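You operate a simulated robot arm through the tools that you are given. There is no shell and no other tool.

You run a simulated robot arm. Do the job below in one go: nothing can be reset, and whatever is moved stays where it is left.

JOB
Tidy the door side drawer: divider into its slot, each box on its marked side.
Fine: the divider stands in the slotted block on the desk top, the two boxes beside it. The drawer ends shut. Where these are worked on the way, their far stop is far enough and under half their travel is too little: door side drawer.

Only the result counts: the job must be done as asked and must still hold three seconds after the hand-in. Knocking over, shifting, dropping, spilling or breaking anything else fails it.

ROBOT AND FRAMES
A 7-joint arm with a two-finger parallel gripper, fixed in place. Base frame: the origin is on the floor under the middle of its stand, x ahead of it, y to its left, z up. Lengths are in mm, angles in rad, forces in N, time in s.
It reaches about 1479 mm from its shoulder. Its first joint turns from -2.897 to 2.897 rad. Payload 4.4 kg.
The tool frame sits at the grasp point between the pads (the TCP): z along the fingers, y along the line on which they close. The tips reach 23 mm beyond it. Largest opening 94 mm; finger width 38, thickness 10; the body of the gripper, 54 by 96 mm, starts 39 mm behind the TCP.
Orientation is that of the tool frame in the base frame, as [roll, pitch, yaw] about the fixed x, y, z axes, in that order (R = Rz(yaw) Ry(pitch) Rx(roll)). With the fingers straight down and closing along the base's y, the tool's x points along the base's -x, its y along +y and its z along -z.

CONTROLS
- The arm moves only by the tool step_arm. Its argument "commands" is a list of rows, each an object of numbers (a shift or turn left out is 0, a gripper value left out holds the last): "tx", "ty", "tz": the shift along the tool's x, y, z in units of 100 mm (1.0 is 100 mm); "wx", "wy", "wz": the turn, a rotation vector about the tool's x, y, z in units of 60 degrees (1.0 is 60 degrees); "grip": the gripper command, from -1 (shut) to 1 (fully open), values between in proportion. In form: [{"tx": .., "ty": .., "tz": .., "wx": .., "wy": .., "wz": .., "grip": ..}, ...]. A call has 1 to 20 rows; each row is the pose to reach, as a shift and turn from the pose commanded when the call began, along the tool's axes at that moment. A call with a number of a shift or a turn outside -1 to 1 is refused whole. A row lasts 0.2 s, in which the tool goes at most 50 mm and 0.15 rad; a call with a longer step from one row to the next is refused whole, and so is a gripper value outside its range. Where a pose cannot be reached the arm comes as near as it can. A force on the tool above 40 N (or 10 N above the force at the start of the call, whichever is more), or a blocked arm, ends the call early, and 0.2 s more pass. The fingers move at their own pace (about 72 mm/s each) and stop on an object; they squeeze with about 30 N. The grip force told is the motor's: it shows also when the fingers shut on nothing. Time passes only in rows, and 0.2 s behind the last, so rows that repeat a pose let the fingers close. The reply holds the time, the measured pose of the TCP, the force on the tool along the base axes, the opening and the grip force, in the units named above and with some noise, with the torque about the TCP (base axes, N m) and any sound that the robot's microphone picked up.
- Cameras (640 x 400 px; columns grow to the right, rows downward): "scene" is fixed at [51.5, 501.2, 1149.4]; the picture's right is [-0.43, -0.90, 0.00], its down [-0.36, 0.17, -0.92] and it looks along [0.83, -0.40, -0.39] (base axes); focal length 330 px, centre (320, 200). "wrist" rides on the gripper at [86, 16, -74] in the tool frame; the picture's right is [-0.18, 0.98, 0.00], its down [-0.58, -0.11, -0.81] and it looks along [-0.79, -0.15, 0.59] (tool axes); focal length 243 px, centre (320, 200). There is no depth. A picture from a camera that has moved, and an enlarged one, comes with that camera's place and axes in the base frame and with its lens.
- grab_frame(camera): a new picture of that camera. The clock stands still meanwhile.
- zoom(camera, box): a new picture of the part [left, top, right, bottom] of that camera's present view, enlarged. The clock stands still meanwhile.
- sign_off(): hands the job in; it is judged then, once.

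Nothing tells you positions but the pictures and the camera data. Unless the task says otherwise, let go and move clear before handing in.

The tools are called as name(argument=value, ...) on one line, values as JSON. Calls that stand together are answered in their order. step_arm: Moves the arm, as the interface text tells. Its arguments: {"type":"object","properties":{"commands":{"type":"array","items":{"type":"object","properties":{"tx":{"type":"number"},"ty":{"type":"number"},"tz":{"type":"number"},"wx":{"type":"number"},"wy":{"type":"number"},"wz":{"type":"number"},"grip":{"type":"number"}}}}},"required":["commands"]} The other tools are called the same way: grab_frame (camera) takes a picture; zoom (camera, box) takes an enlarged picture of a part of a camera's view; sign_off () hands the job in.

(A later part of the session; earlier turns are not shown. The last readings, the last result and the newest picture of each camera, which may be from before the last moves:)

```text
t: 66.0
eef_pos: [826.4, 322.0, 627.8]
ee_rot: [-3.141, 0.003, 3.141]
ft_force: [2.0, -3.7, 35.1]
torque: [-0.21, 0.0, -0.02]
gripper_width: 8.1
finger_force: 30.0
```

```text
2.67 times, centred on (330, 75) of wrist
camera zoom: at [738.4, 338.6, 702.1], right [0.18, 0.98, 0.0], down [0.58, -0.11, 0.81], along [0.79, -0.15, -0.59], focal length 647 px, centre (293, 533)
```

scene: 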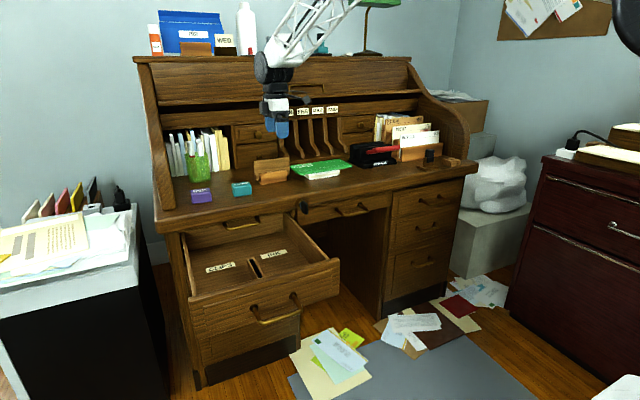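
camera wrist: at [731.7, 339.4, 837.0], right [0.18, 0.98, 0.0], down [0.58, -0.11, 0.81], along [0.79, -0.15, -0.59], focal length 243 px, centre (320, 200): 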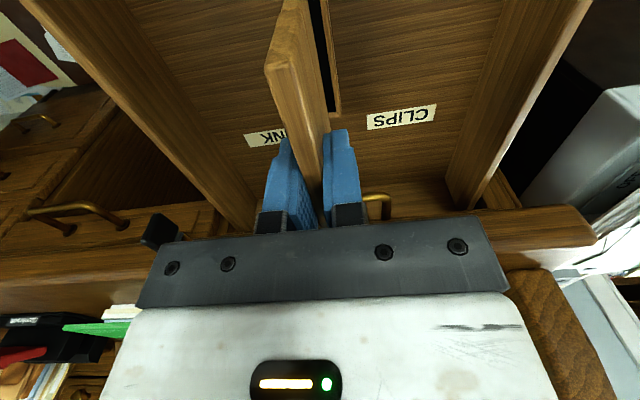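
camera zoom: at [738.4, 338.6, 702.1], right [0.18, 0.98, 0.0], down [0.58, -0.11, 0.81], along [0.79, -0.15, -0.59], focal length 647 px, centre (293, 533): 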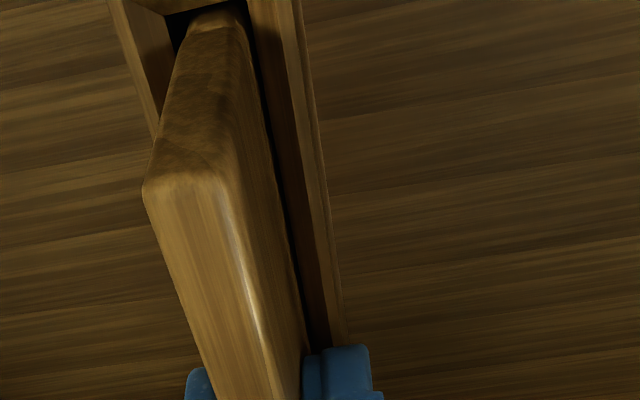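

The divider is seated: there's an even upward force and no moment. I'll ease off slightly, release and lift away.

step_arm(commands=[{"tz": -0.012}, {"tz": -0.012}])

step_arm(commands=[{"grip": -0.3}, {"grip": -0.3}, {"grip": -0.3}])

step_arm(commands=[{"tz": -0.1}, {"tz": -0.3}, {"tz": -0.6}, {"tz": -1.0}])

zoom(camera="wrist", box=[0, 0, 640, 10])

zoom(camera="scene", box=[170, 180, 350, 330])

```text
t: 66.7
eef_pos: [824.2, 320.5, 627.8]
ee_rot: [-3.142, 0.002, -3.141]
ft_force: [1.4, -0.6, 31.7]
torque: [0.01, -0.35, -0.03]
gripper_width: 8.1
finger_force: 29.7
```

```text
t: 67.5
eef_pos: [824.4, 321.6, 626.5]
ee_rot: [-3.141, -0.001, -3.141]
ft_force: [-0.5, -1.1, -0.3]
torque: [0.01, 0.03, -0.01]
gripper_width: 32.8
finger_force: 0.1
```

```text
t: 68.5
eef_pos: [824.9, 321.3, 722.8]
ee_rot: [-3.14, 0.0, -3.141]
ft_force: [-1.0, 0.7, -1.3]
torque: [-0.01, 0.0, 0.02]
gripper_width: 32.9
finger_force: 0.1
```

```text
1.00 times, centred on (320, 5) of wrist (not enlarged: the box is as wide or as high as the picture)
camera zoom: at [738.4, 337.2, 797.7], right [0.18, 0.98, 0.0], down [0.58, -0.11, 0.81], along [0.79, -0.15, -0.59], focal length 243 px, centre (320, 395)
```

zoom: 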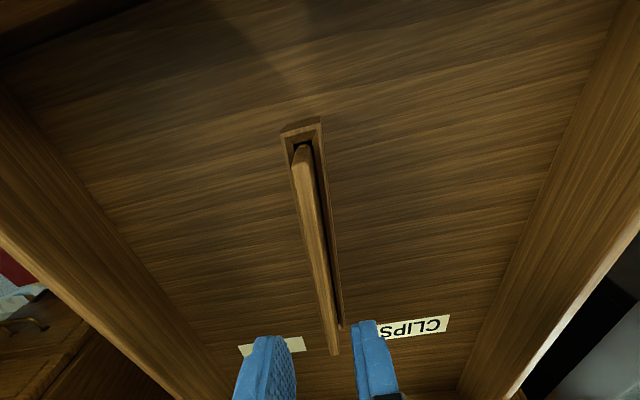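

```text
2.67 times, centred on (260, 255) of scene
camera zoom: at [51.5, 501.2, 1149.4], right [-0.43, -0.9, 0.0], down [-0.36, 0.17, -0.92], along [0.83, -0.4, -0.39], focal length 881 px, centre (480, 53)
```

zoom: 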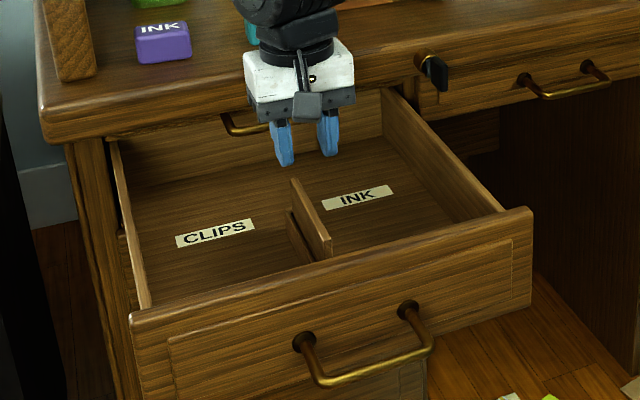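

The divider now stands in its slot. Next are the boxes: I'll rise and move above the front of the desk to measure INK and CLIPS.

step_arm(commands=[{"tz": -0.4}, {"tz": -0.8}, {"tz": -1.0}])

step_arm(commands=[{"tz": -0.4, "tx": -0.1, "ty": 0.1}, {"tz": -0.7, "tx": -0.4, "ty": 0.2}, {"tz": -0.8, "tx": -0.8, "ty": 0.4}, {"tz": -0.8, "tx": -1.0, "ty": 0.4}])

step_arm(commands=[{"tx": -0.4}, {"tx": -0.75}])

zoom(camera="wrist", box=[0, 0, 640, 10])

grab_frame(camera="wrist")

```text
t: 69.2
eef_pos: [822.3, 320.1, 823.0]
ee_rot: [-3.139, 0.001, 3.142]
ft_force: [-0.3, -0.1, 0.2]
torque: [-0.01, -0.03, -0.01]
gripper_width: 32.9
finger_force: 0.0
```

```text
t: 70.2
eef_pos: [921.3, 361.5, 903.9]
ee_rot: [3.141, -0.001, 3.141]
ft_force: [0.7, 0.6, -0.2]
torque: [-0.03, -0.01, 0.01]
gripper_width: 32.8
finger_force: 0.1
```

```text
t: 70.8
eef_pos: [999.9, 359.9, 905.2]
ee_rot: [-3.141, 0.003, 3.141]
ft_force: [0.2, -0.4, -0.6]
torque: [-0.02, 0.02, -0.03]
gripper_width: 32.8
finger_force: 0.1
```

```text
1.00 times, centred on (320, 5) of wrist (not enlarged: the box is as wide or as high as the picture)
camera zoom: at [912.1, 376.8, 980.4], right [0.18, 0.98, 0.0], down [0.58, -0.11, 0.81], along [0.79, -0.15, -0.59], focal length 243 px, centre (320, 395)
```

zoom: 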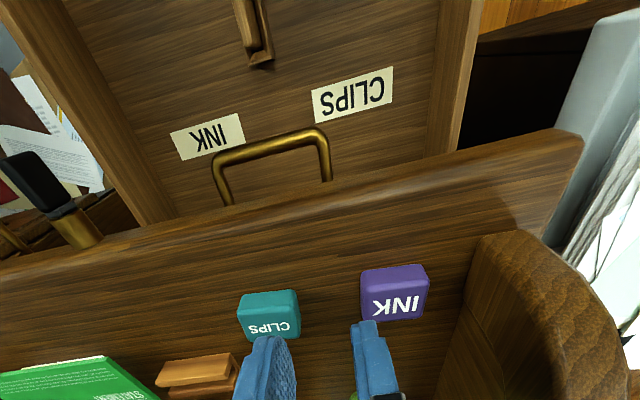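

```text
taken
camera wrist: at [912.1, 376.8, 980.4], right [0.18, 0.98, 0.0], down [0.58, -0.11, 0.81], along [0.79, -0.15, -0.59], focal length 243 px, centre (320, 200)
```

wrist: 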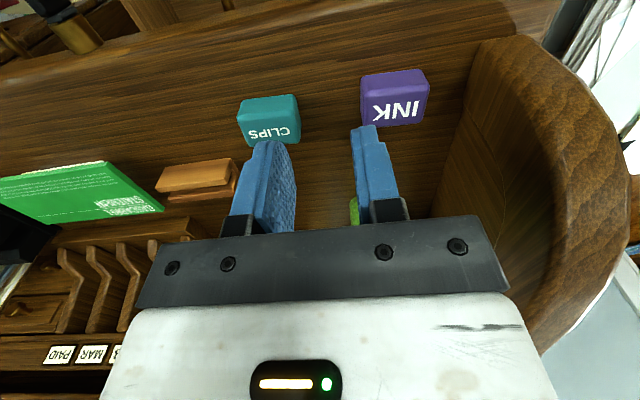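

zoom(camera="wrist", box=[220, 50, 460, 170])

zoom(camera="scene", box=[180, 165, 280, 220])

```text
2.67 times, centred on (340, 110) of wrist
camera zoom: at [912.1, 376.8, 980.4], right [0.18, 0.98, 0.0], down [0.58, -0.11, 0.81], along [0.79, -0.15, -0.59], focal length 647 px, centre (267, 440)
```

zoom: 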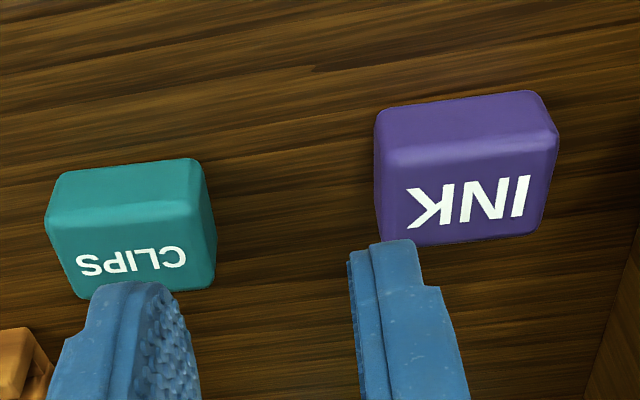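

```text
6.40 times, centred on (230, 192) of scene
camera zoom: at [51.5, 501.2, 1149.4], right [-0.43, -0.9, 0.0], down [-0.36, 0.17, -0.92], along [0.83, -0.4, -0.39], focal length 2114 px, centre (896, 248)
```

zoom: 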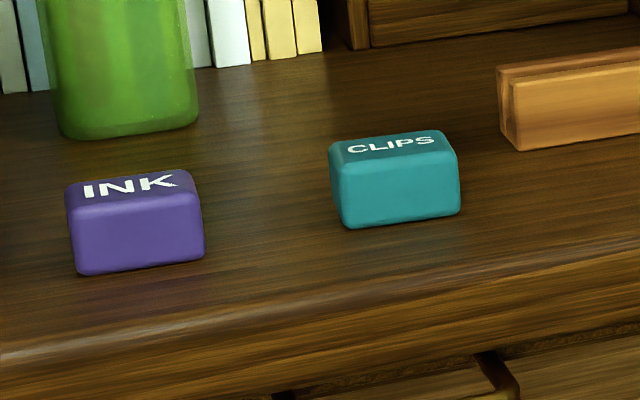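

Each box measures about 58 × 38 × 30 mm: INK is centred at about (1057, 421), CLIPS at about (1060, 297), and the desk top is at z≈745. I'll take CLIPS first, opening fully and moving above it.

step_arm(commands=[{"tx": -0.3, "ty": -0.3, "grip": 1}, {"tx": -0.6, "ty": -0.62, "grip": 1}, {"tx": -0.6, "ty": -0.62, "tz": 0.35, "grip": 1}, {"tx": -0.6, "ty": -0.62, "tz": 0.7, "grip": 1}])

grab_frame(camera="wrist")

zoom(camera="scene", box=[180, 130, 300, 220])

```text
t: 71.8
eef_pos: [1061.1, 299.2, 839.8]
ee_rot: [3.141, 0.004, -3.141]
ft_force: [-0.6, -0.1, 0.2]
torque: [0.01, 0.03, 0.01]
gripper_width: 94.0
finger_force: 0.2
```

```text
taken
camera wrist: at [973.3, 316.2, 912.9], right [0.18, 0.98, 0.0], down [0.58, -0.11, 0.81], along [0.79, -0.15, -0.59], focal length 243 px, centre (320, 200)
```

wrist: 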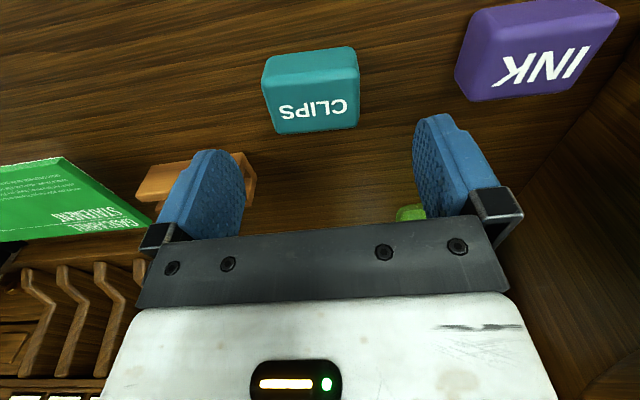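

```text
4.44 times, centred on (240, 175) of scene
camera zoom: at [51.5, 501.2, 1149.4], right [-0.43, -0.9, 0.0], down [-0.36, 0.17, -0.92], along [0.83, -0.4, -0.39], focal length 1468 px, centre (676, 311)
```

zoom: 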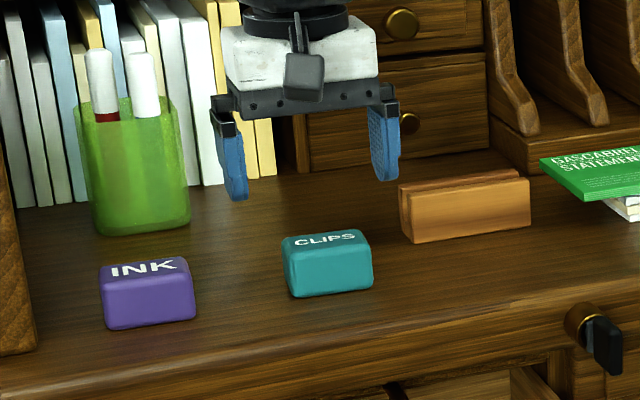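

CLIPS's top centre is about 3.5 mm right of the finger centre line. I'll correct that and descend over it.

step_arm(commands=[{"ty": -0.035, "tz": 0.1}, {"ty": -0.035, "tz": 0.35}, {"ty": -0.035, "tz": 0.5}, {"ty": -0.035, "tz": 0.6}, {"ty": -0.035, "tz": 0.66}])

zoom(camera="scene", box=[180, 150, 280, 210])

grab_frame(camera="wrist")

```text
t: 73.0
eef_pos: [1059.3, 298.2, 771.9]
ee_rot: [3.141, 0.002, 3.141]
ft_force: [-0.3, 1.0, 0.6]
torque: [0.0, -0.02, -0.01]
gripper_width: 93.8
finger_force: 0.0
```

```text
6.40 times, centred on (230, 180) of scene
camera zoom: at [51.5, 501.2, 1149.4], right [-0.43, -0.9, 0.0], down [-0.36, 0.17, -0.92], along [0.83, -0.4, -0.39], focal length 2114 px, centre (896, 328)
```

zoom: 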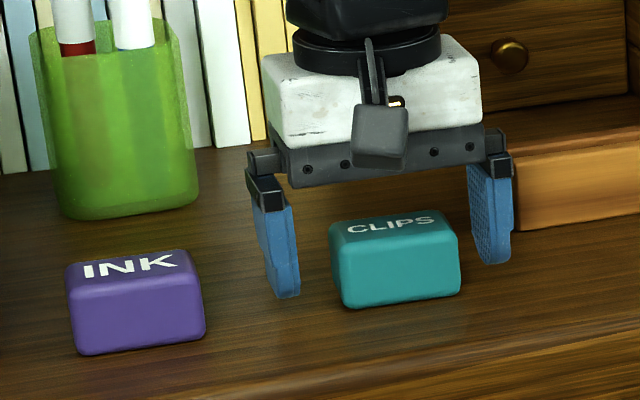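

```text
taken
camera wrist: at [971.6, 314.8, 846.8], right [0.18, 0.98, 0.0], down [0.58, -0.11, 0.81], along [0.79, -0.15, -0.59], focal length 243 px, centre (320, 200)
```

wrist: 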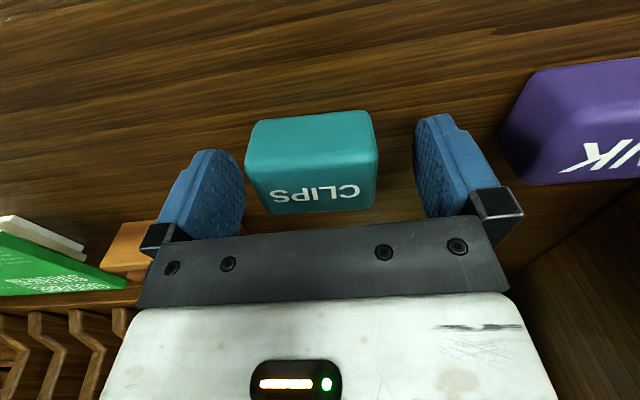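

The box is nearer the right finger, so I'll shift 5 mm right to centre it and then close.

step_arm(commands=[{"ty": -0.05}, {"ty": -0.05}])

step_arm(commands=[{"grip": -1}, {"grip": -1}, {"grip": -1}, {"grip": -1}])

step_arm(commands=[{"tz": -0.1}, {"tz": -0.3}, {"tz": -0.6}, {"tz": -1.0}])

zoom(camera="scene", box=[180, 130, 300, 220])

grab_frame(camera="wrist")

```text
t: 73.7
eef_pos: [1059.5, 292.6, 774.1]
ee_rot: [3.141, 0.002, 3.141]
ft_force: [0.4, 0.6, -0.7]
torque: [0.01, -0.03, -0.02]
gripper_width: 94.1
finger_force: 0.1
```

```text
t: 74.7
eef_pos: [1058.9, 291.6, 773.3]
ee_rot: [-3.141, 0.002, -3.141]
ft_force: [0.3, 0.1, 1.2]
torque: [0.0, -0.01, 0.0]
gripper_width: 59.4
finger_force: 29.9
```

```text
t: 75.7
eef_pos: [1057.9, 292.3, 872.6]
ee_rot: [-3.141, 0.0, -3.141]
ft_force: [-0.9, 0.5, -2.1]
torque: [-0.02, 0.0, -0.01]
gripper_width: 59.3
finger_force: 29.6
```

```text
4.44 times, centred on (240, 175) of scene
camera zoom: at [51.5, 501.2, 1149.4], right [-0.43, -0.9, 0.0], down [-0.36, 0.17, -0.92], along [0.83, -0.4, -0.39], focal length 1468 px, centre (676, 311)
```

zoom: 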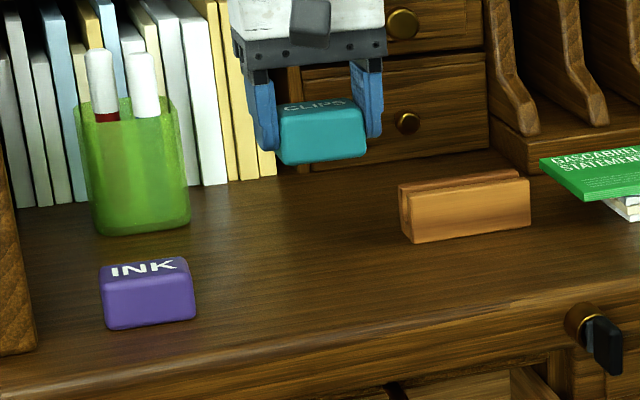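

```text
taken
camera wrist: at [971.2, 309.4, 947.0], right [0.18, 0.98, 0.0], down [0.58, -0.11, 0.81], along [0.79, -0.15, -0.59], focal length 243 px, centre (320, 200)
```

wrist: 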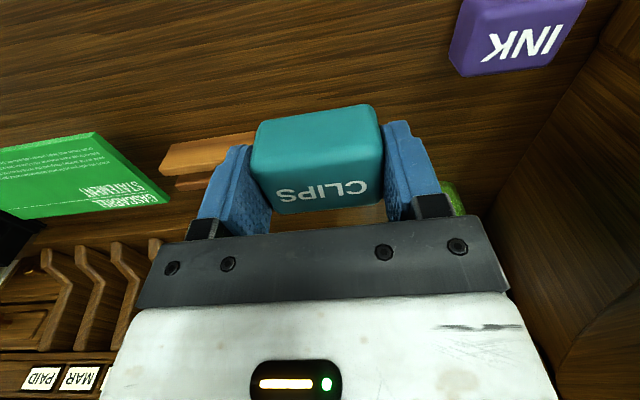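

CLIPS is lifted. I'll carry it back over the left side of the drawer.

step_arm(commands=[{"tx": 0.31, "ty": 0.19}, {"tx": 0.62, "ty": 0.38}, {"tx": 0.94, "ty": 0.58}])

step_arm(commands=[{"tx": 0.31, "ty": 0.19}, {"tx": 0.62, "ty": 0.38}, {"tx": 0.94, "ty": 0.58}])

step_arm(commands=[{"tz": 0.4}, {"tz": 0.8}, {"tz": 1.0}])

zoom(camera="wrist", box=[0, 0, 640, 10])

zoom(camera="scene", box=[170, 180, 350, 330])

```text
t: 76.5
eef_pos: [962.8, 351.7, 870.1]
ee_rot: [3.141, 0.0, 3.141]
ft_force: [0.7, -0.2, -0.4]
torque: [0.0, 0.05, -0.03]
gripper_width: 59.2
finger_force: 30.4
```

```text
t: 77.2
eef_pos: [870.9, 406.4, 870.6]
ee_rot: [-3.139, -0.001, 3.141]
ft_force: [-0.8, 1.1, -1.1]
torque: [-0.01, -0.04, 0.0]
gripper_width: 59.3
finger_force: 30.1
```

```text
t: 78.0
eef_pos: [871.5, 408.0, 768.8]
ee_rot: [3.141, 0.001, -3.142]
ft_force: [-0.6, 0.9, -0.4]
torque: [0.01, -0.01, 0.01]
gripper_width: 59.6
finger_force: 30.0
```

```text
1.00 times, centred on (320, 5) of wrist (not enlarged: the box is as wide or as high as the picture)
camera zoom: at [784.3, 424.6, 843.9], right [0.18, 0.98, 0.0], down [0.58, -0.11, 0.81], along [0.79, -0.15, -0.59], focal length 243 px, centre (320, 395)
```

zoom: 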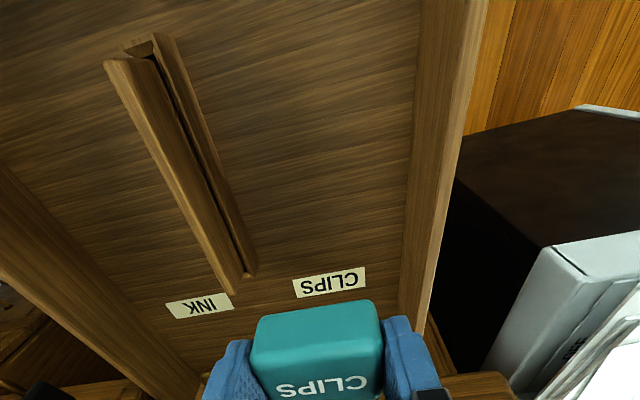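

```text
2.67 times, centred on (260, 255) of scene
camera zoom: at [51.5, 501.2, 1149.4], right [-0.43, -0.9, 0.0], down [-0.36, 0.17, -0.92], along [0.83, -0.4, -0.39], focal length 881 px, centre (480, 53)
```

zoom: 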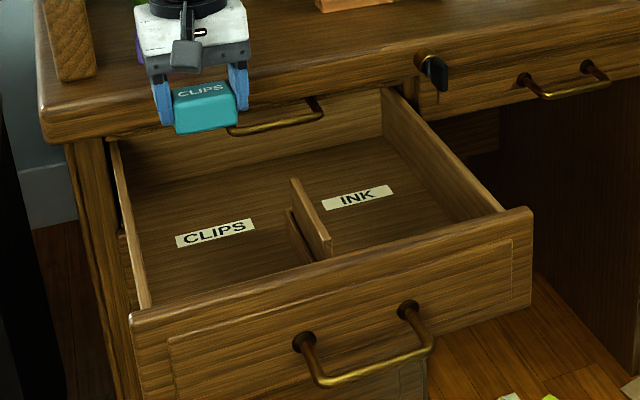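

The left wall's inner face is at about y 476, leaving roughly 20 mm of room. I'll descend toward the floor.

step_arm(commands=[{"tz": 0.3, "ty": -0.04}, {"tz": 0.6, "ty": -0.04}, {"tz": 0.9, "ty": -0.04}, {"tz": 1.0, "ty": -0.04}])

zoom(camera="wrist", box=[0, 0, 640, 10])

zoom(camera="scene", box=[170, 180, 320, 300])

```text
t: 79.0
eef_pos: [871.7, 403.2, 672.0]
ee_rot: [3.141, 0.002, -3.141]
ft_force: [-0.2, -0.2, -0.2]
torque: [-0.03, 0.02, 0.04]
gripper_width: 59.5
finger_force: 30.4
```

```text
1.00 times, centred on (320, 5) of wrist (not enlarged: the box is as wide or as high as the picture)
camera zoom: at [783.9, 419.6, 746.6], right [0.18, 0.98, 0.0], down [0.58, -0.11, 0.81], along [0.79, -0.15, -0.59], focal length 243 px, centre (320, 395)
```

zoom: 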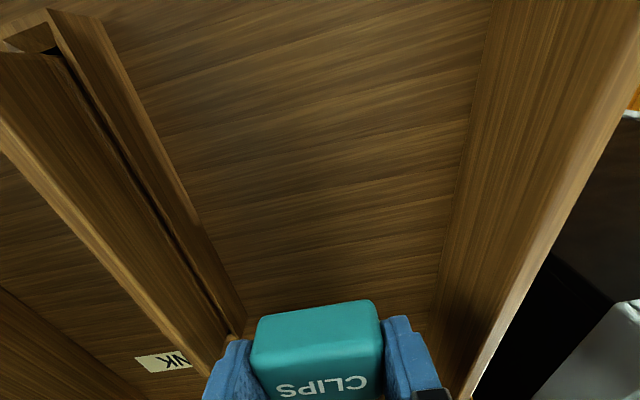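

```text
3.33 times, centred on (245, 240) of scene
camera zoom: at [51.5, 501.2, 1149.4], right [-0.43, -0.9, 0.0], down [-0.36, 0.17, -0.92], along [0.83, -0.4, -0.39], focal length 1101 px, centre (570, 67)
```

zoom: 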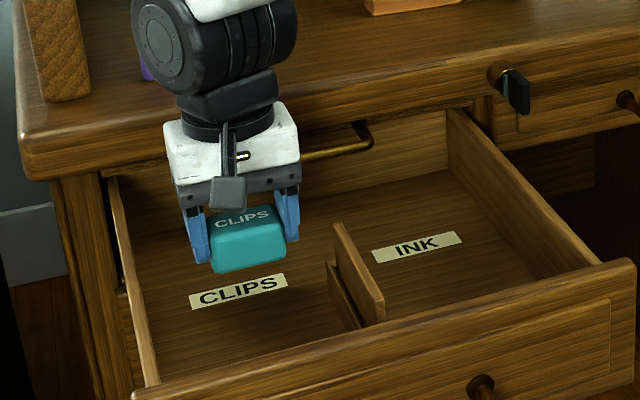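

step_arm(commands=[{"tz": 0.2}, {"tz": 0.4}, {"tz": 0.55}, {"tz": 0.62}])

step_arm(commands=[{"tz": 0.03}, {"tz": 0.06}, {"tz": 0.09}])

zoom(camera="scene", box=[170, 180, 320, 300])

```text
t: 80.0
eef_pos: [872.3, 402.8, 610.0]
ee_rot: [-3.141, 0.002, 3.141]
ft_force: [-1.0, 0.2, -0.6]
torque: [-0.01, -0.02, 0.02]
gripper_width: 59.5
finger_force: 30.2
```

```text
t: 80.8
eef_pos: [871.9, 401.3, 600.1]
ee_rot: [3.14, 0.001, 3.141]
ft_force: [-0.2, -0.1, -1.0]
torque: [0.04, -0.01, -0.01]
gripper_width: 59.6
finger_force: 30.4
```

```text
3.33 times, centred on (245, 240) of scene
camera zoom: at [51.5, 501.2, 1149.4], right [-0.43, -0.9, 0.0], down [-0.36, 0.17, -0.92], along [0.83, -0.4, -0.39], focal length 1101 px, centre (570, 67)
```

zoom: 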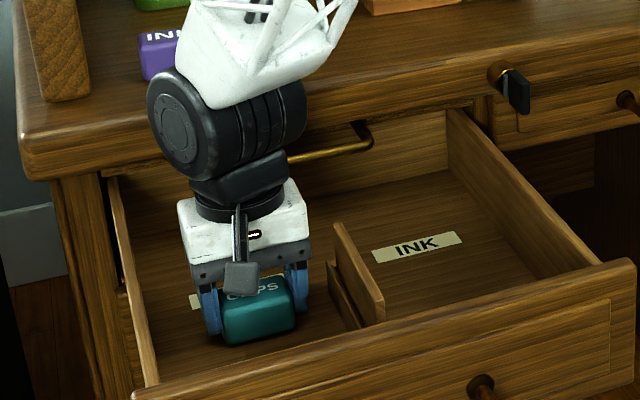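

No contact with the floor yet. I'll continue slowly.

step_arm(commands=[{"tz": 0.02}, {"tz": 0.04}, {"tz": 0.06}])

```text
t: 81.7
eef_pos: [872.9, 401.7, 597.9]
ee_rot: [-3.141, 0.002, -3.14]
ft_force: [2.5, -10.0, 30.5]
torque: [-0.27, 0.01, 0.0]
gripper_width: 59.5
finger_force: 30.2
```

CLIPS is on the drawer floor. I'll release it and rise.

step_arm(commands=[{"tz": -0.012, "grip": 0.6}, {"tz": -0.012, "grip": 0.6}, {"tz": -0.012, "grip": 0.6}])

step_arm(commands=[{"tz": -0.15}, {"tz": -0.4}, {"tz": -0.7}, {"tz": -1.0}])

step_arm(commands=[{"tz": -0.4}, {"tz": -0.8}, {"tz": -1.0}])

zoom(camera="wrist", box=[0, 0, 640, 10])

zoom(camera="scene", box=[170, 180, 350, 330])

```text
t: 82.5
eef_pos: [872.6, 403.8, 595.5]
ee_rot: [3.141, 0.0, -3.141]
ft_force: [0.6, 0.6, 0.6]
torque: [0.04, -0.02, -0.01]
gripper_width: 75.4
finger_force: 0.1
```

```text
t: 83.5
eef_pos: [873.2, 403.9, 696.4]
ee_rot: [-3.14, -0.002, -3.142]
ft_force: [-0.9, 0.9, -0.1]
torque: [0.0, 0.0, 0.02]
gripper_width: 74.8
finger_force: 0.0
```

```text
t: 84.2
eef_pos: [870.7, 402.0, 794.7]
ee_rot: [-3.141, 0.001, 3.141]
ft_force: [-0.1, 0.6, -0.4]
torque: [-0.01, 0.03, 0.03]
gripper_width: 75.2
finger_force: 0.1
```

```text
1.00 times, centred on (320, 5) of wrist (not enlarged: the box is as wide or as high as the picture)
camera zoom: at [783.0, 419.6, 869.2], right [0.18, 0.98, 0.0], down [0.58, -0.11, 0.81], along [0.79, -0.15, -0.59], focal length 243 px, centre (320, 395)
```

zoom: 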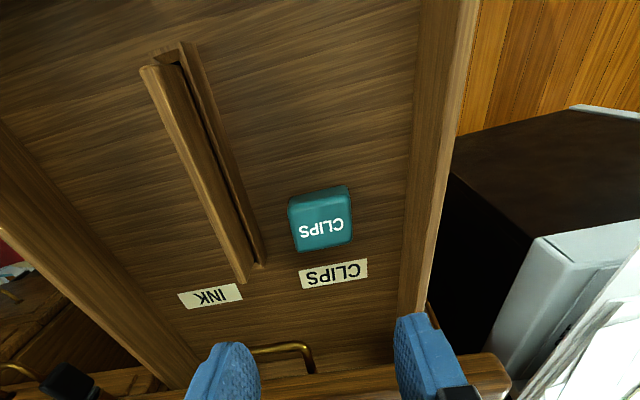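

```text
2.67 times, centred on (260, 255) of scene
camera zoom: at [51.5, 501.2, 1149.4], right [-0.43, -0.9, 0.0], down [-0.36, 0.17, -0.92], along [0.83, -0.4, -0.39], focal length 881 px, centre (480, 53)
```

zoom: 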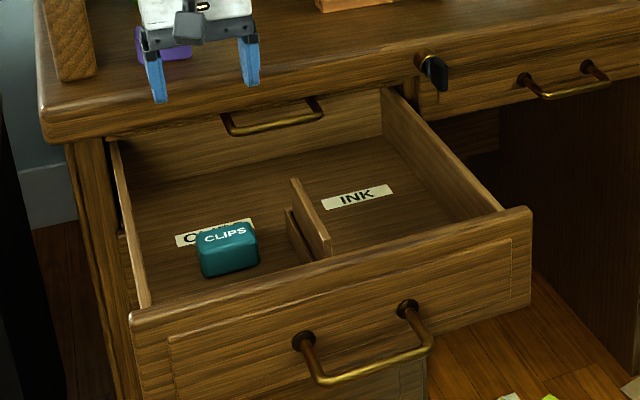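

CLIPS is on the left, in front of its label. Now I'll go for INK.

step_arm(commands=[{"tz": -0.45, "grip": 1}, {"tz": -0.5, "tx": -0.4, "ty": 0.08, "grip": 1}, {"tz": -0.5, "tx": -0.8, "ty": 0.16, "grip": 1}, {"tz": -0.5, "tx": -0.95, "ty": 0.17, "grip": 1}])

step_arm(commands=[{"tx": -0.4}, {"tx": -0.8}, {"tx": -0.91}])

grab_frame(camera="wrist")

zoom(camera="scene", box=[150, 130, 270, 220])

```text
t: 85.2
eef_pos: [965.2, 422.0, 845.3]
ee_rot: [-3.141, 0.0, -3.141]
ft_force: [1.0, 0.7, 0.4]
torque: [-0.02, -0.01, -0.03]
gripper_width: 93.9
finger_force: 0.1
```

```text
t: 86.0
eef_pos: [1057.6, 418.4, 846.5]
ee_rot: [-3.141, 0.002, 3.14]
ft_force: [1.0, 0.3, 0.1]
torque: [0.01, 0.02, 0.03]
gripper_width: 94.2
finger_force: 0.1
```

```text
taken
camera wrist: at [970.1, 435.5, 920.2], right [0.18, 0.98, 0.0], down [0.58, -0.11, 0.81], along [0.79, -0.15, -0.59], focal length 243 px, centre (320, 200)
```

wrist: 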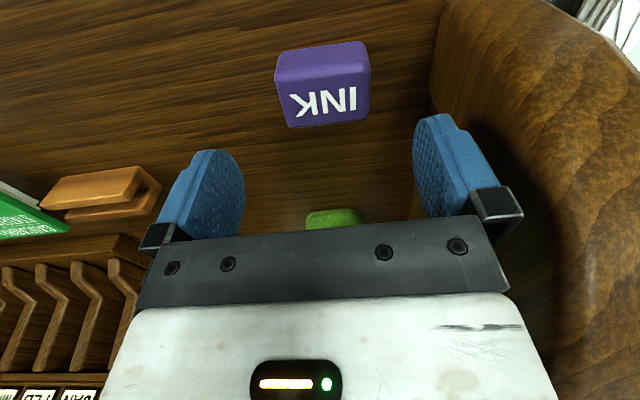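

```text
4.44 times, centred on (210, 175) of scene
camera zoom: at [51.5, 501.2, 1149.4], right [-0.43, -0.9, 0.0], down [-0.36, 0.17, -0.92], along [0.83, -0.4, -0.39], focal length 1468 px, centre (809, 311)
```

zoom: 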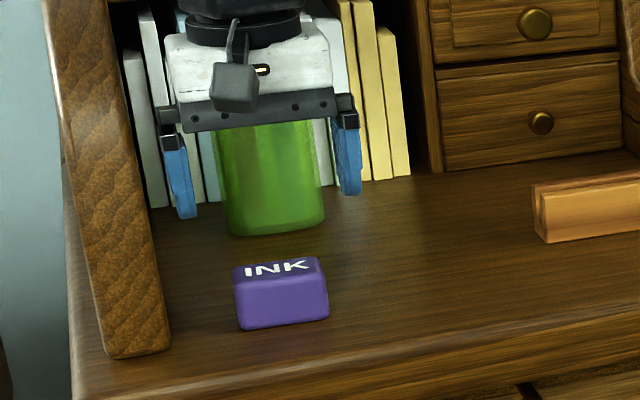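

INK is nearly centred below the fingers, and the left finger clears the side panel. I'll descend over it.

step_arm(commands=[{"ty": 0.015, "tz": 0.15}, {"ty": 0.015, "tz": 0.35}, {"ty": 0.015, "tz": 0.55}, {"ty": 0.015, "tz": 0.68}, {"ty": 0.015, "tz": 0.73}])

grab_frame(camera="wrist")

zoom(camera="scene", box=[150, 150, 250, 210])

```text
t: 87.2
eef_pos: [1057.9, 421.2, 771.8]
ee_rot: [3.141, -0.001, -3.14]
ft_force: [-0.5, 0.9, -0.1]
torque: [0.0, -0.01, -0.02]
gripper_width: 93.8
finger_force: 0.0
```

```text
taken
camera wrist: at [970.1, 438.9, 846.5], right [0.18, 0.98, 0.0], down [0.58, -0.11, 0.81], along [0.79, -0.15, -0.59], focal length 243 px, centre (320, 200)
```

wrist: 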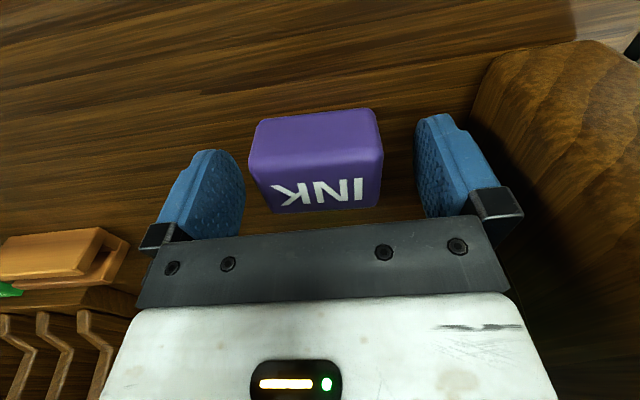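

```text
6.40 times, centred on (200, 180) of scene
camera zoom: at [51.5, 501.2, 1149.4], right [-0.43, -0.9, 0.0], down [-0.36, 0.17, -0.92], along [0.83, -0.4, -0.39], focal length 2114 px, centre (1088, 328)
```

zoom: 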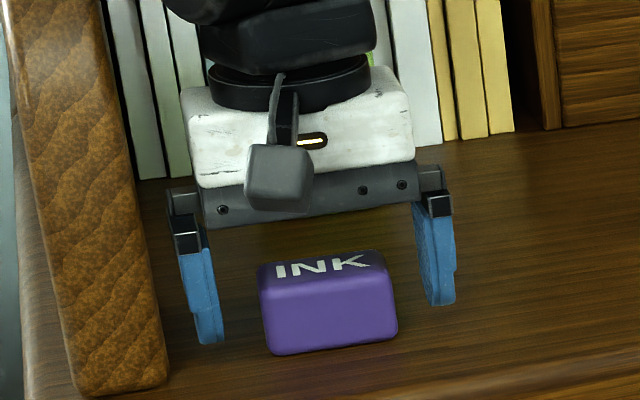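

INK is centred between the fingers. I'll close and lift.

step_arm(commands=[{"ty": -0.01, "grip": -1}, {"ty": -0.01, "grip": -1}, {"ty": -0.01, "grip": -1}, {"ty": -0.01, "grip": -1}])

step_arm(commands=[{"tz": -0.1}, {"tz": -0.3}, {"tz": -0.6}, {"tz": -1.0}])

grab_frame(camera="wrist")

```text
t: 88.2
eef_pos: [1058.4, 420.6, 772.9]
ee_rot: [3.141, 0.001, -3.141]
ft_force: [0.2, 0.0, 1.0]
torque: [0.03, -0.04, 0.01]
gripper_width: 59.4
finger_force: 30.3
```

```text
t: 89.2
eef_pos: [1056.1, 417.4, 872.3]
ee_rot: [-3.139, -0.003, 3.141]
ft_force: [-0.2, 0.3, -1.2]
torque: [0.01, 0.0, 0.02]
gripper_width: 59.7
finger_force: 30.1
```

```text
taken
camera wrist: at [968.8, 435.0, 946.4], right [0.18, 0.98, 0.0], down [0.58, -0.11, 0.81], along [0.79, -0.15, -0.59], focal length 243 px, centre (320, 200)
```

wrist: 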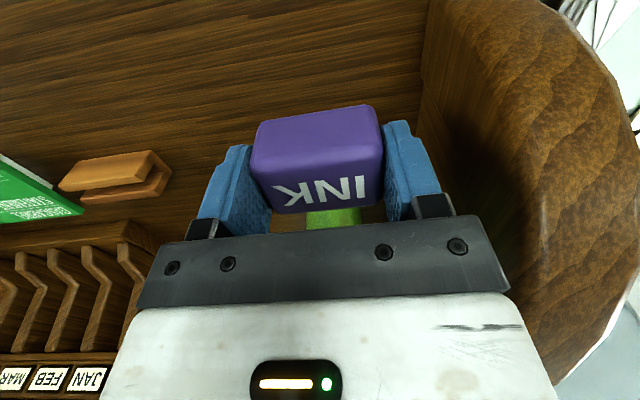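

INK is lifted. I'll carry it over the right side of the drawer.

step_arm(commands=[{"tx": 0.31, "ty": -0.29}, {"tx": 0.62, "ty": -0.59}, {"tx": 0.93, "ty": -0.88}])

step_arm(commands=[{"tx": 0.31, "ty": -0.3}, {"tx": 0.62, "ty": -0.6}, {"tx": 0.93, "ty": -0.89}])

step_arm(commands=[{"tz": 0.4}, {"tz": 0.8}, {"tz": 1.0}])

zoom(camera="wrist", box=[0, 0, 640, 10])

zoom(camera="scene", box=[170, 180, 350, 330])

```text
t: 90.0
eef_pos: [964.3, 327.0, 874.4]
ee_rot: [-3.139, 0.0, -3.142]
ft_force: [0.5, 0.0, -1.0]
torque: [0.03, -0.01, 0.01]
gripper_width: 59.5
finger_force: 29.9
```

```text
t: 90.8
eef_pos: [871.4, 239.9, 874.5]
ee_rot: [-3.139, 0.0, -3.141]
ft_force: [0.1, 0.6, -1.1]
torque: [0.0, -0.01, -0.02]
gripper_width: 59.2
finger_force: 30.2
```

```text
t: 91.7
eef_pos: [872.3, 244.1, 772.3]
ee_rot: [-3.141, 0.001, 3.14]
ft_force: [-0.1, -0.1, -0.4]
torque: [0.01, 0.0, 0.01]
gripper_width: 59.3
finger_force: 30.0
```

```text
1.00 times, centred on (320, 5) of wrist (not enlarged: the box is as wide or as high as the picture)
camera zoom: at [785.0, 260.8, 846.4], right [0.18, 0.98, 0.0], down [0.58, -0.11, 0.81], along [0.79, -0.15, -0.59], focal length 243 px, centre (320, 395)
```

zoom: 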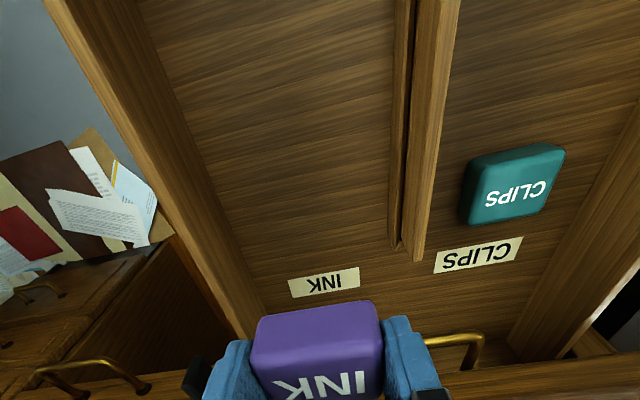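

```text
2.67 times, centred on (260, 255) of scene
camera zoom: at [51.5, 501.2, 1149.4], right [-0.43, -0.9, 0.0], down [-0.36, 0.17, -0.92], along [0.83, -0.4, -0.39], focal length 881 px, centre (480, 53)
```

zoom: 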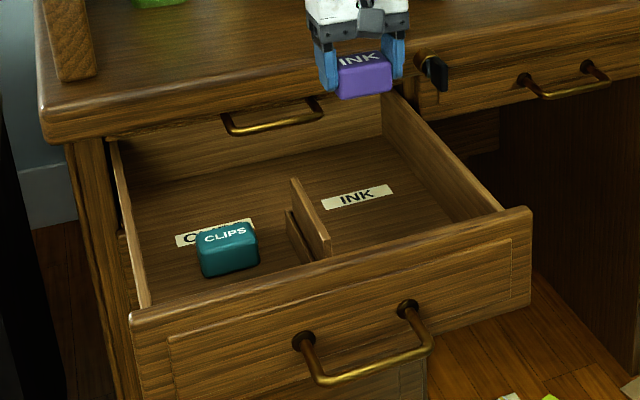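

There's clearance on both sides, with the right wall at about y 165 and the divider at about 317. I'll lower INK.

step_arm(commands=[{"tz": 0.3, "ty": -0.02}, {"tz": 0.6, "ty": -0.02}, {"tz": 0.9, "ty": -0.02}, {"tz": 1.0, "ty": -0.02}])

step_arm(commands=[{"tz": 0.2}, {"tz": 0.4}, {"tz": 0.55}, {"tz": 0.64}])

step_arm(commands=[{"tz": 0.03}, {"tz": 0.06}, {"tz": 0.09}])

```text
t: 92.7
eef_pos: [874.3, 241.7, 672.3]
ee_rot: [-3.14, 0.0, -3.142]
ft_force: [-0.5, -0.6, -1.3]
torque: [-0.01, -0.04, 0.02]
gripper_width: 59.3
finger_force: 29.7
```

```text
t: 93.7
eef_pos: [871.6, 239.6, 607.6]
ee_rot: [3.141, 0.002, -3.141]
ft_force: [0.2, 0.4, 0.1]
torque: [0.0, 0.02, -0.01]
gripper_width: 59.5
finger_force: 29.8
```

```text
t: 94.5
eef_pos: [871.3, 241.3, 598.9]
ee_rot: [-3.141, 0.0, -3.142]
ft_force: [0.6, 0.2, -1.3]
torque: [0.0, -0.02, -0.01]
gripper_width: 59.2
finger_force: 30.1
```

step_arm(commands=[{"tz": 0.015}, {"tz": 0.03}, {"tz": 0.045}])

```text
t: 95.2
eef_pos: [872.9, 242.2, 595.5]
ee_rot: [-3.142, 0.004, -3.141]
ft_force: [2.8, -12.0, 29.6]
torque: [-0.29, -0.05, -0.06]
gripper_width: 60.0
finger_force: 30.1
```

INK is touching the floor. I'll release it and rise clear.

step_arm(commands=[{"tz": -0.012, "grip": 0.6}, {"tz": -0.012, "grip": 0.6}, {"tz": -0.012, "grip": 0.6}])

step_arm(commands=[{"tz": -0.15}, {"tz": -0.4}, {"tz": -0.7}, {"tz": -1.0}])

step_arm(commands=[{"tz": -0.4}, {"tz": -0.8}, {"tz": -1.0}])

zoom(camera="wrist", box=[0, 0, 640, 10])

zoom(camera="scene", box=[170, 180, 350, 330])

```text
t: 96.0
eef_pos: [871.4, 241.2, 595.1]
ee_rot: [-3.141, 0.0, -3.141]
ft_force: [-0.5, -0.1, -1.0]
torque: [0.0, -0.02, 0.0]
gripper_width: 75.2
finger_force: 0.2
```

```text
t: 97.0
eef_pos: [871.5, 242.8, 694.4]
ee_rot: [-3.14, 0.001, -3.142]
ft_force: [-0.7, -0.5, 0.2]
torque: [0.01, -0.04, 0.02]
gripper_width: 75.2
finger_force: 0.1
```

```text
t: 97.8
eef_pos: [869.3, 243.7, 798.2]
ee_rot: [-3.141, 0.0, 3.14]
ft_force: [-0.7, -0.5, 0.6]
torque: [0.0, -0.02, -0.01]
gripper_width: 75.0
finger_force: 0.1
```

```text
1.00 times, centred on (320, 5) of wrist (not enlarged: the box is as wide or as high as the picture)
camera zoom: at [781.6, 260.1, 870.8], right [0.18, 0.98, 0.0], down [0.58, -0.11, 0.81], along [0.79, -0.15, -0.59], focal length 243 px, centre (320, 395)
```

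zoom: 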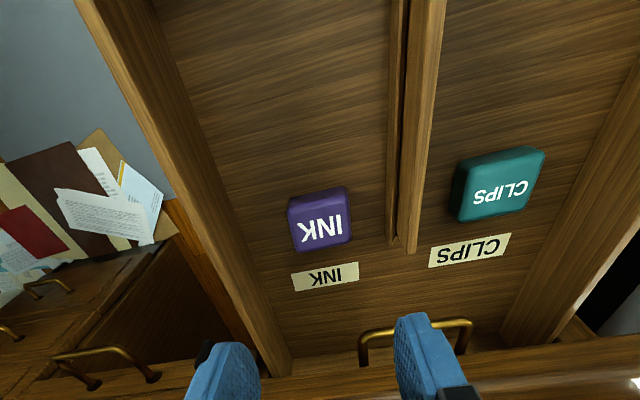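

```text
2.67 times, centred on (260, 255) of scene
camera zoom: at [51.5, 501.2, 1149.4], right [-0.43, -0.9, 0.0], down [-0.36, 0.17, -0.92], along [0.83, -0.4, -0.39], focal length 881 px, centre (480, 53)
```

zoom: 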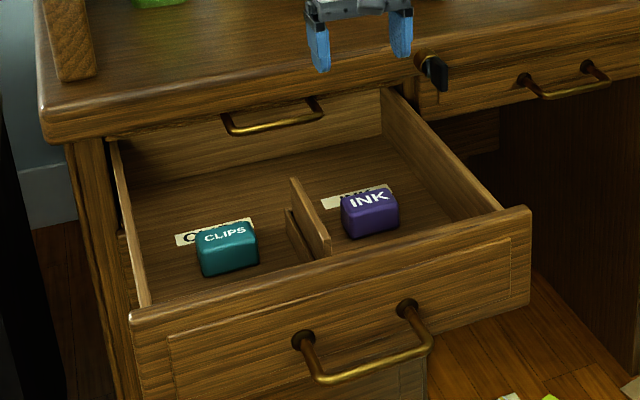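

Both boxes are on their marked sides and the divider stands between them. Now I'll close the drawer: retreat, point the fingers forward again, and push its front around the handle.

step_arm(commands=[{"tz": -0.4}, {"tz": -0.8}, {"tz": -1.0}])

step_arm(commands=[{"tx": 0.35, "ty": 0.13}, {"tx": 0.7, "ty": 0.26}, {"tx": 1.0, "ty": 0.39}])

step_arm(commands=[{"tx": 0.35, "ty": 0.13}, {"tx": 0.7, "ty": 0.26}, {"tx": 1.0, "ty": 0.39}])

step_arm(commands=[{"tx": 0.4}, {"tx": 0.8}, {"tx": 1.0}])

step_arm(commands=[{"wy": -0.14}, {"wy": -0.28}, {"wy": -0.42}, {"wy": -0.56}, {"wy": -0.7}, {"wy": -0.84}, {"wy": -0.98}])

step_arm(commands=[{"wy": -0.13}, {"wy": -0.26}, {"wy": -0.39}, {"wy": -0.52}])

```text
t: 98.7
eef_pos: [871.8, 243.2, 892.0]
ee_rot: [-3.138, -0.001, -3.141]
ft_force: [0.4, -0.4, -0.4]
torque: [-0.02, 0.03, 0.02]
gripper_width: 75.2
finger_force: 0.0
```

```text
t: 99.5
eef_pos: [771.9, 280.9, 893.3]
ee_rot: [3.141, 0.001, -3.141]
ft_force: [-0.1, -0.4, 0.0]
torque: [-0.01, -0.02, 0.0]
gripper_width: 74.9
finger_force: 0.1
```

```text
t: 100.2
eef_pos: [672.5, 316.2, 894.8]
ee_rot: [3.141, 0.001, 3.141]
ft_force: [-0.4, 1.0, -0.2]
torque: [0.0, 0.02, -0.02]
gripper_width: 75.4
finger_force: 0.0
```

```text
t: 101.0
eef_pos: [569.7, 317.6, 894.1]
ee_rot: [-3.141, 0.0, -3.141]
ft_force: [-0.5, 0.2, 0.2]
torque: [0.0, 0.0, 0.01]
gripper_width: 75.3
finger_force: 0.0
```

```text
t: 102.8
eef_pos: [569.3, 317.8, 851.0]
ee_rot: [-3.065, 0.971, -3.079]
ft_force: [0.8, 0.2, 1.1]
torque: [0.03, 0.02, 0.0]
gripper_width: 75.0
finger_force: 0.1
stopped in row 7: the arm was blocked; the commanded pose is now the measured one
```

```text
t: 103.8
eef_pos: [569.8, 318.2, 851.7]
ee_rot: [-2.452, 1.506, -2.451]
ft_force: [-0.2, 0.6, -0.3]
torque: [-0.01, 0.01, 0.0]
gripper_width: 75.2
finger_force: 0.1
```

One turn stopped as "blocked". I'll check the scene before going further.

grab_frame(camera="scene")

grab_frame(camera="wrist")

zoom(camera="scene", box=[620, 0, 640, 400])

```text
taken
```

scene: 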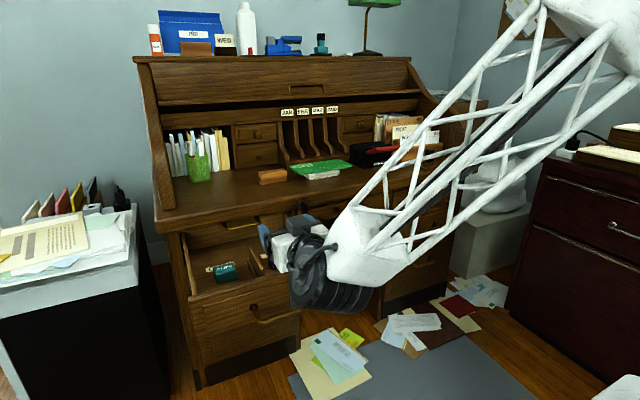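

```text
taken
camera wrist: at [489.6, 331.7, 768.7], right [0.01, 0.99, 0.14], down [-0.78, -0.08, 0.62], along [0.63, -0.12, 0.77], focal length 243 px, centre (320, 200)
```

wrist: 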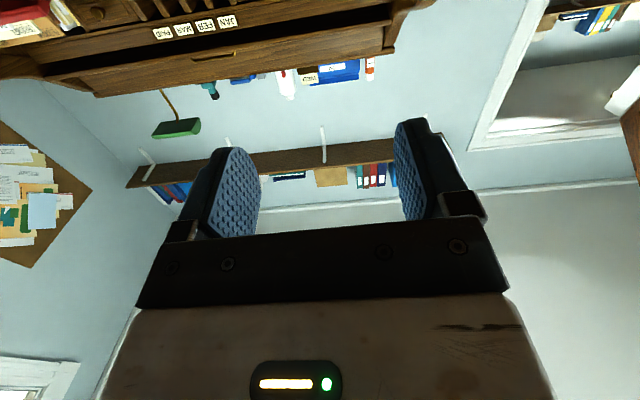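

```text
1.00 times, centred on (630, 200) of scene (not enlarged: the box is as wide or as high as the picture)
camera zoom: at [51.5, 501.2, 1149.4], right [-0.43, -0.9, 0.0], down [-0.36, 0.17, -0.92], along [0.83, -0.4, -0.39], focal length 330 px, centre (10, 200)
```

zoom: 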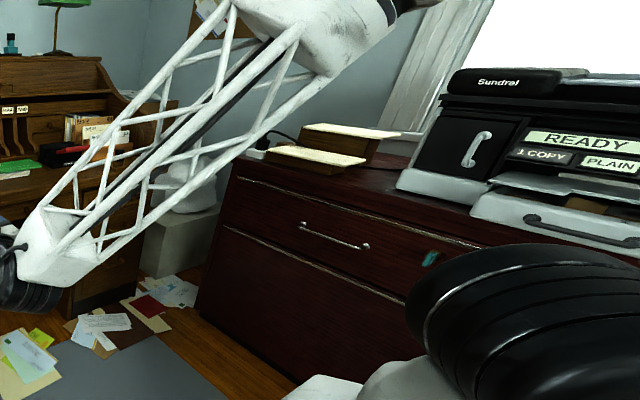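

zoom(camera="scene", box=[630, 0, 640, 8])

zoom(camera="scene", box=[0, 0, 640, 8])

zoom(camera="scene", box=[170, 180, 350, 330])

```text
16.00 times, centred on (635, 4) of scene
camera zoom: at [51.5, 501.2, 1149.4], right [-0.43, -0.9, 0.0], down [-0.36, 0.17, -0.92], along [0.83, -0.4, -0.39], focal length 5285 px, centre (-4720, 3336)
```

zoom: 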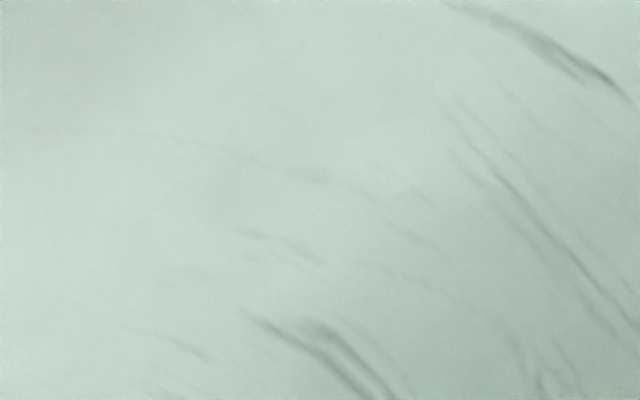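

```text
1.00 times, centred on (320, 4) of scene (not enlarged: the box is as wide or as high as the picture)
camera zoom: at [51.5, 501.2, 1149.4], right [-0.43, -0.9, 0.0], down [-0.36, 0.17, -0.92], along [0.83, -0.4, -0.39], focal length 330 px, centre (320, 396)
```

zoom: 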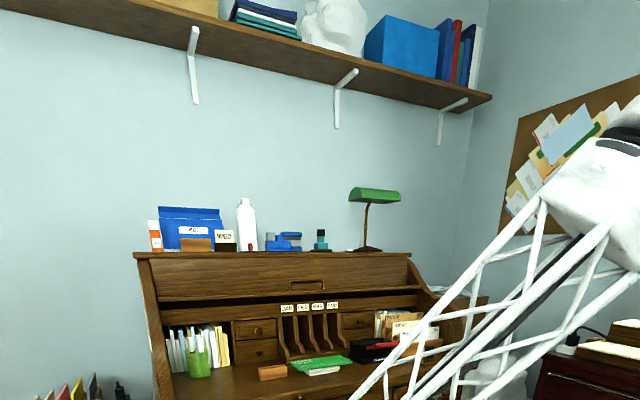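

```text
2.67 times, centred on (260, 255) of scene
camera zoom: at [51.5, 501.2, 1149.4], right [-0.43, -0.9, 0.0], down [-0.36, 0.17, -0.92], along [0.83, -0.4, -0.39], focal length 881 px, centre (480, 53)
```

zoom: 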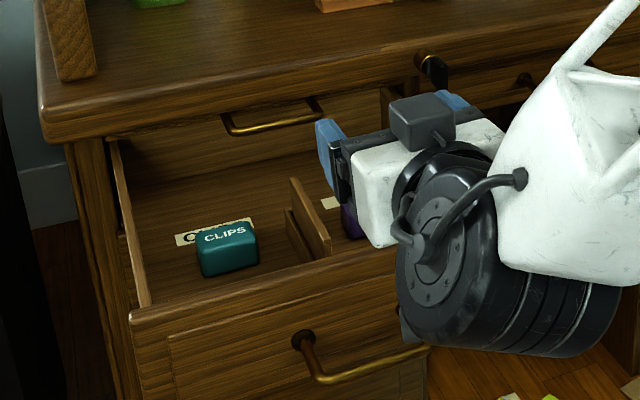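

The arm switched to an elbow-out posture. I'll back out of it to the earlier fingers-down pose and repeat the path that worked before.

step_arm(commands=[{"wy": 0.13, "tx": -0.14, "tz": 0.08}, {"wy": 0.26, "tx": -0.28, "tz": 0.16}, {"wy": 0.39, "tx": -0.42, "tz": 0.24}, {"wy": 0.52, "tx": -0.56, "tz": 0.32}, {"wy": 0.65, "tx": -0.7, "tz": 0.4}, {"wy": 0.78, "tx": -0.84, "tz": 0.48}, {"wy": 0.91, "tx": -0.97, "tz": 0.58}])

grab_frame(camera="scene")

```text
t: 105.5
eef_pos: [631.8, 321.3, 947.5]
ee_rot: [-3.093, 0.566, -3.115]
ft_force: [-0.3, 1.6, 0.9]
torque: [0.0, 0.06, 0.05]
gripper_width: 75.3
finger_force: 0.1
```

```text
taken
```

scene: 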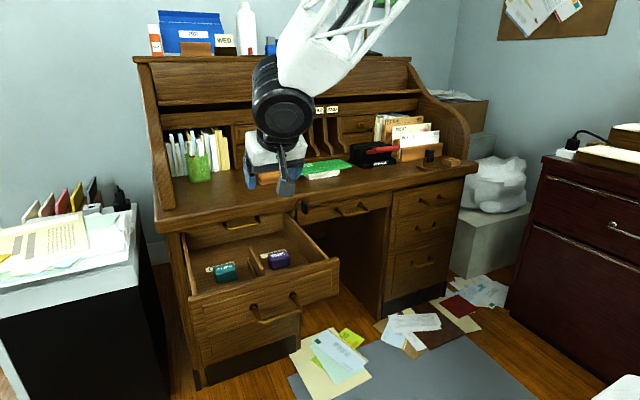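

I'm back in the upright arm posture. I'll redo the turn farther forward (x≈690, z≈900), where it worked the first time.

step_arm(commands=[{"wx": -0.003, "wy": -0.137, "wz": 0.005, "tx": -0.034, "tz": 0.101}, {"wx": -0.005, "wy": -0.274, "wz": 0.01, "tx": -0.068, "tz": 0.202}, {"wx": -0.008, "wy": -0.411, "wz": 0.015, "tx": -0.102, "tz": 0.303}, {"wx": -0.011, "wy": -0.548, "wz": 0.02, "tx": -0.136, "tz": 0.404}, {"wx": -0.014, "wy": -0.685, "wz": 0.026, "tx": -0.17, "tz": 0.505}, {"wx": -0.016, "wy": -0.822, "wz": 0.031, "tx": -0.204, "tz": 0.606}, {"wx": -0.019, "wy": -0.959, "wz": 0.036, "tx": -0.237, "ty": 0.019, "tz": 0.707}])

grab_frame(camera="scene")

```text
t: 107.0
eef_pos: [688.2, 322.4, 899.0]
ee_rot: [0.037, 1.568, 0.04]
ft_force: [0.4, -1.5, 0.3]
torque: [0.0, 0.04, 0.03]
gripper_width: 75.0
finger_force: 0.2
```

```text
taken
```

scene: 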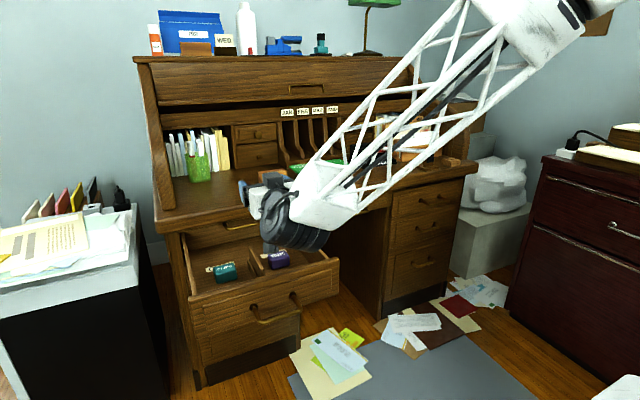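

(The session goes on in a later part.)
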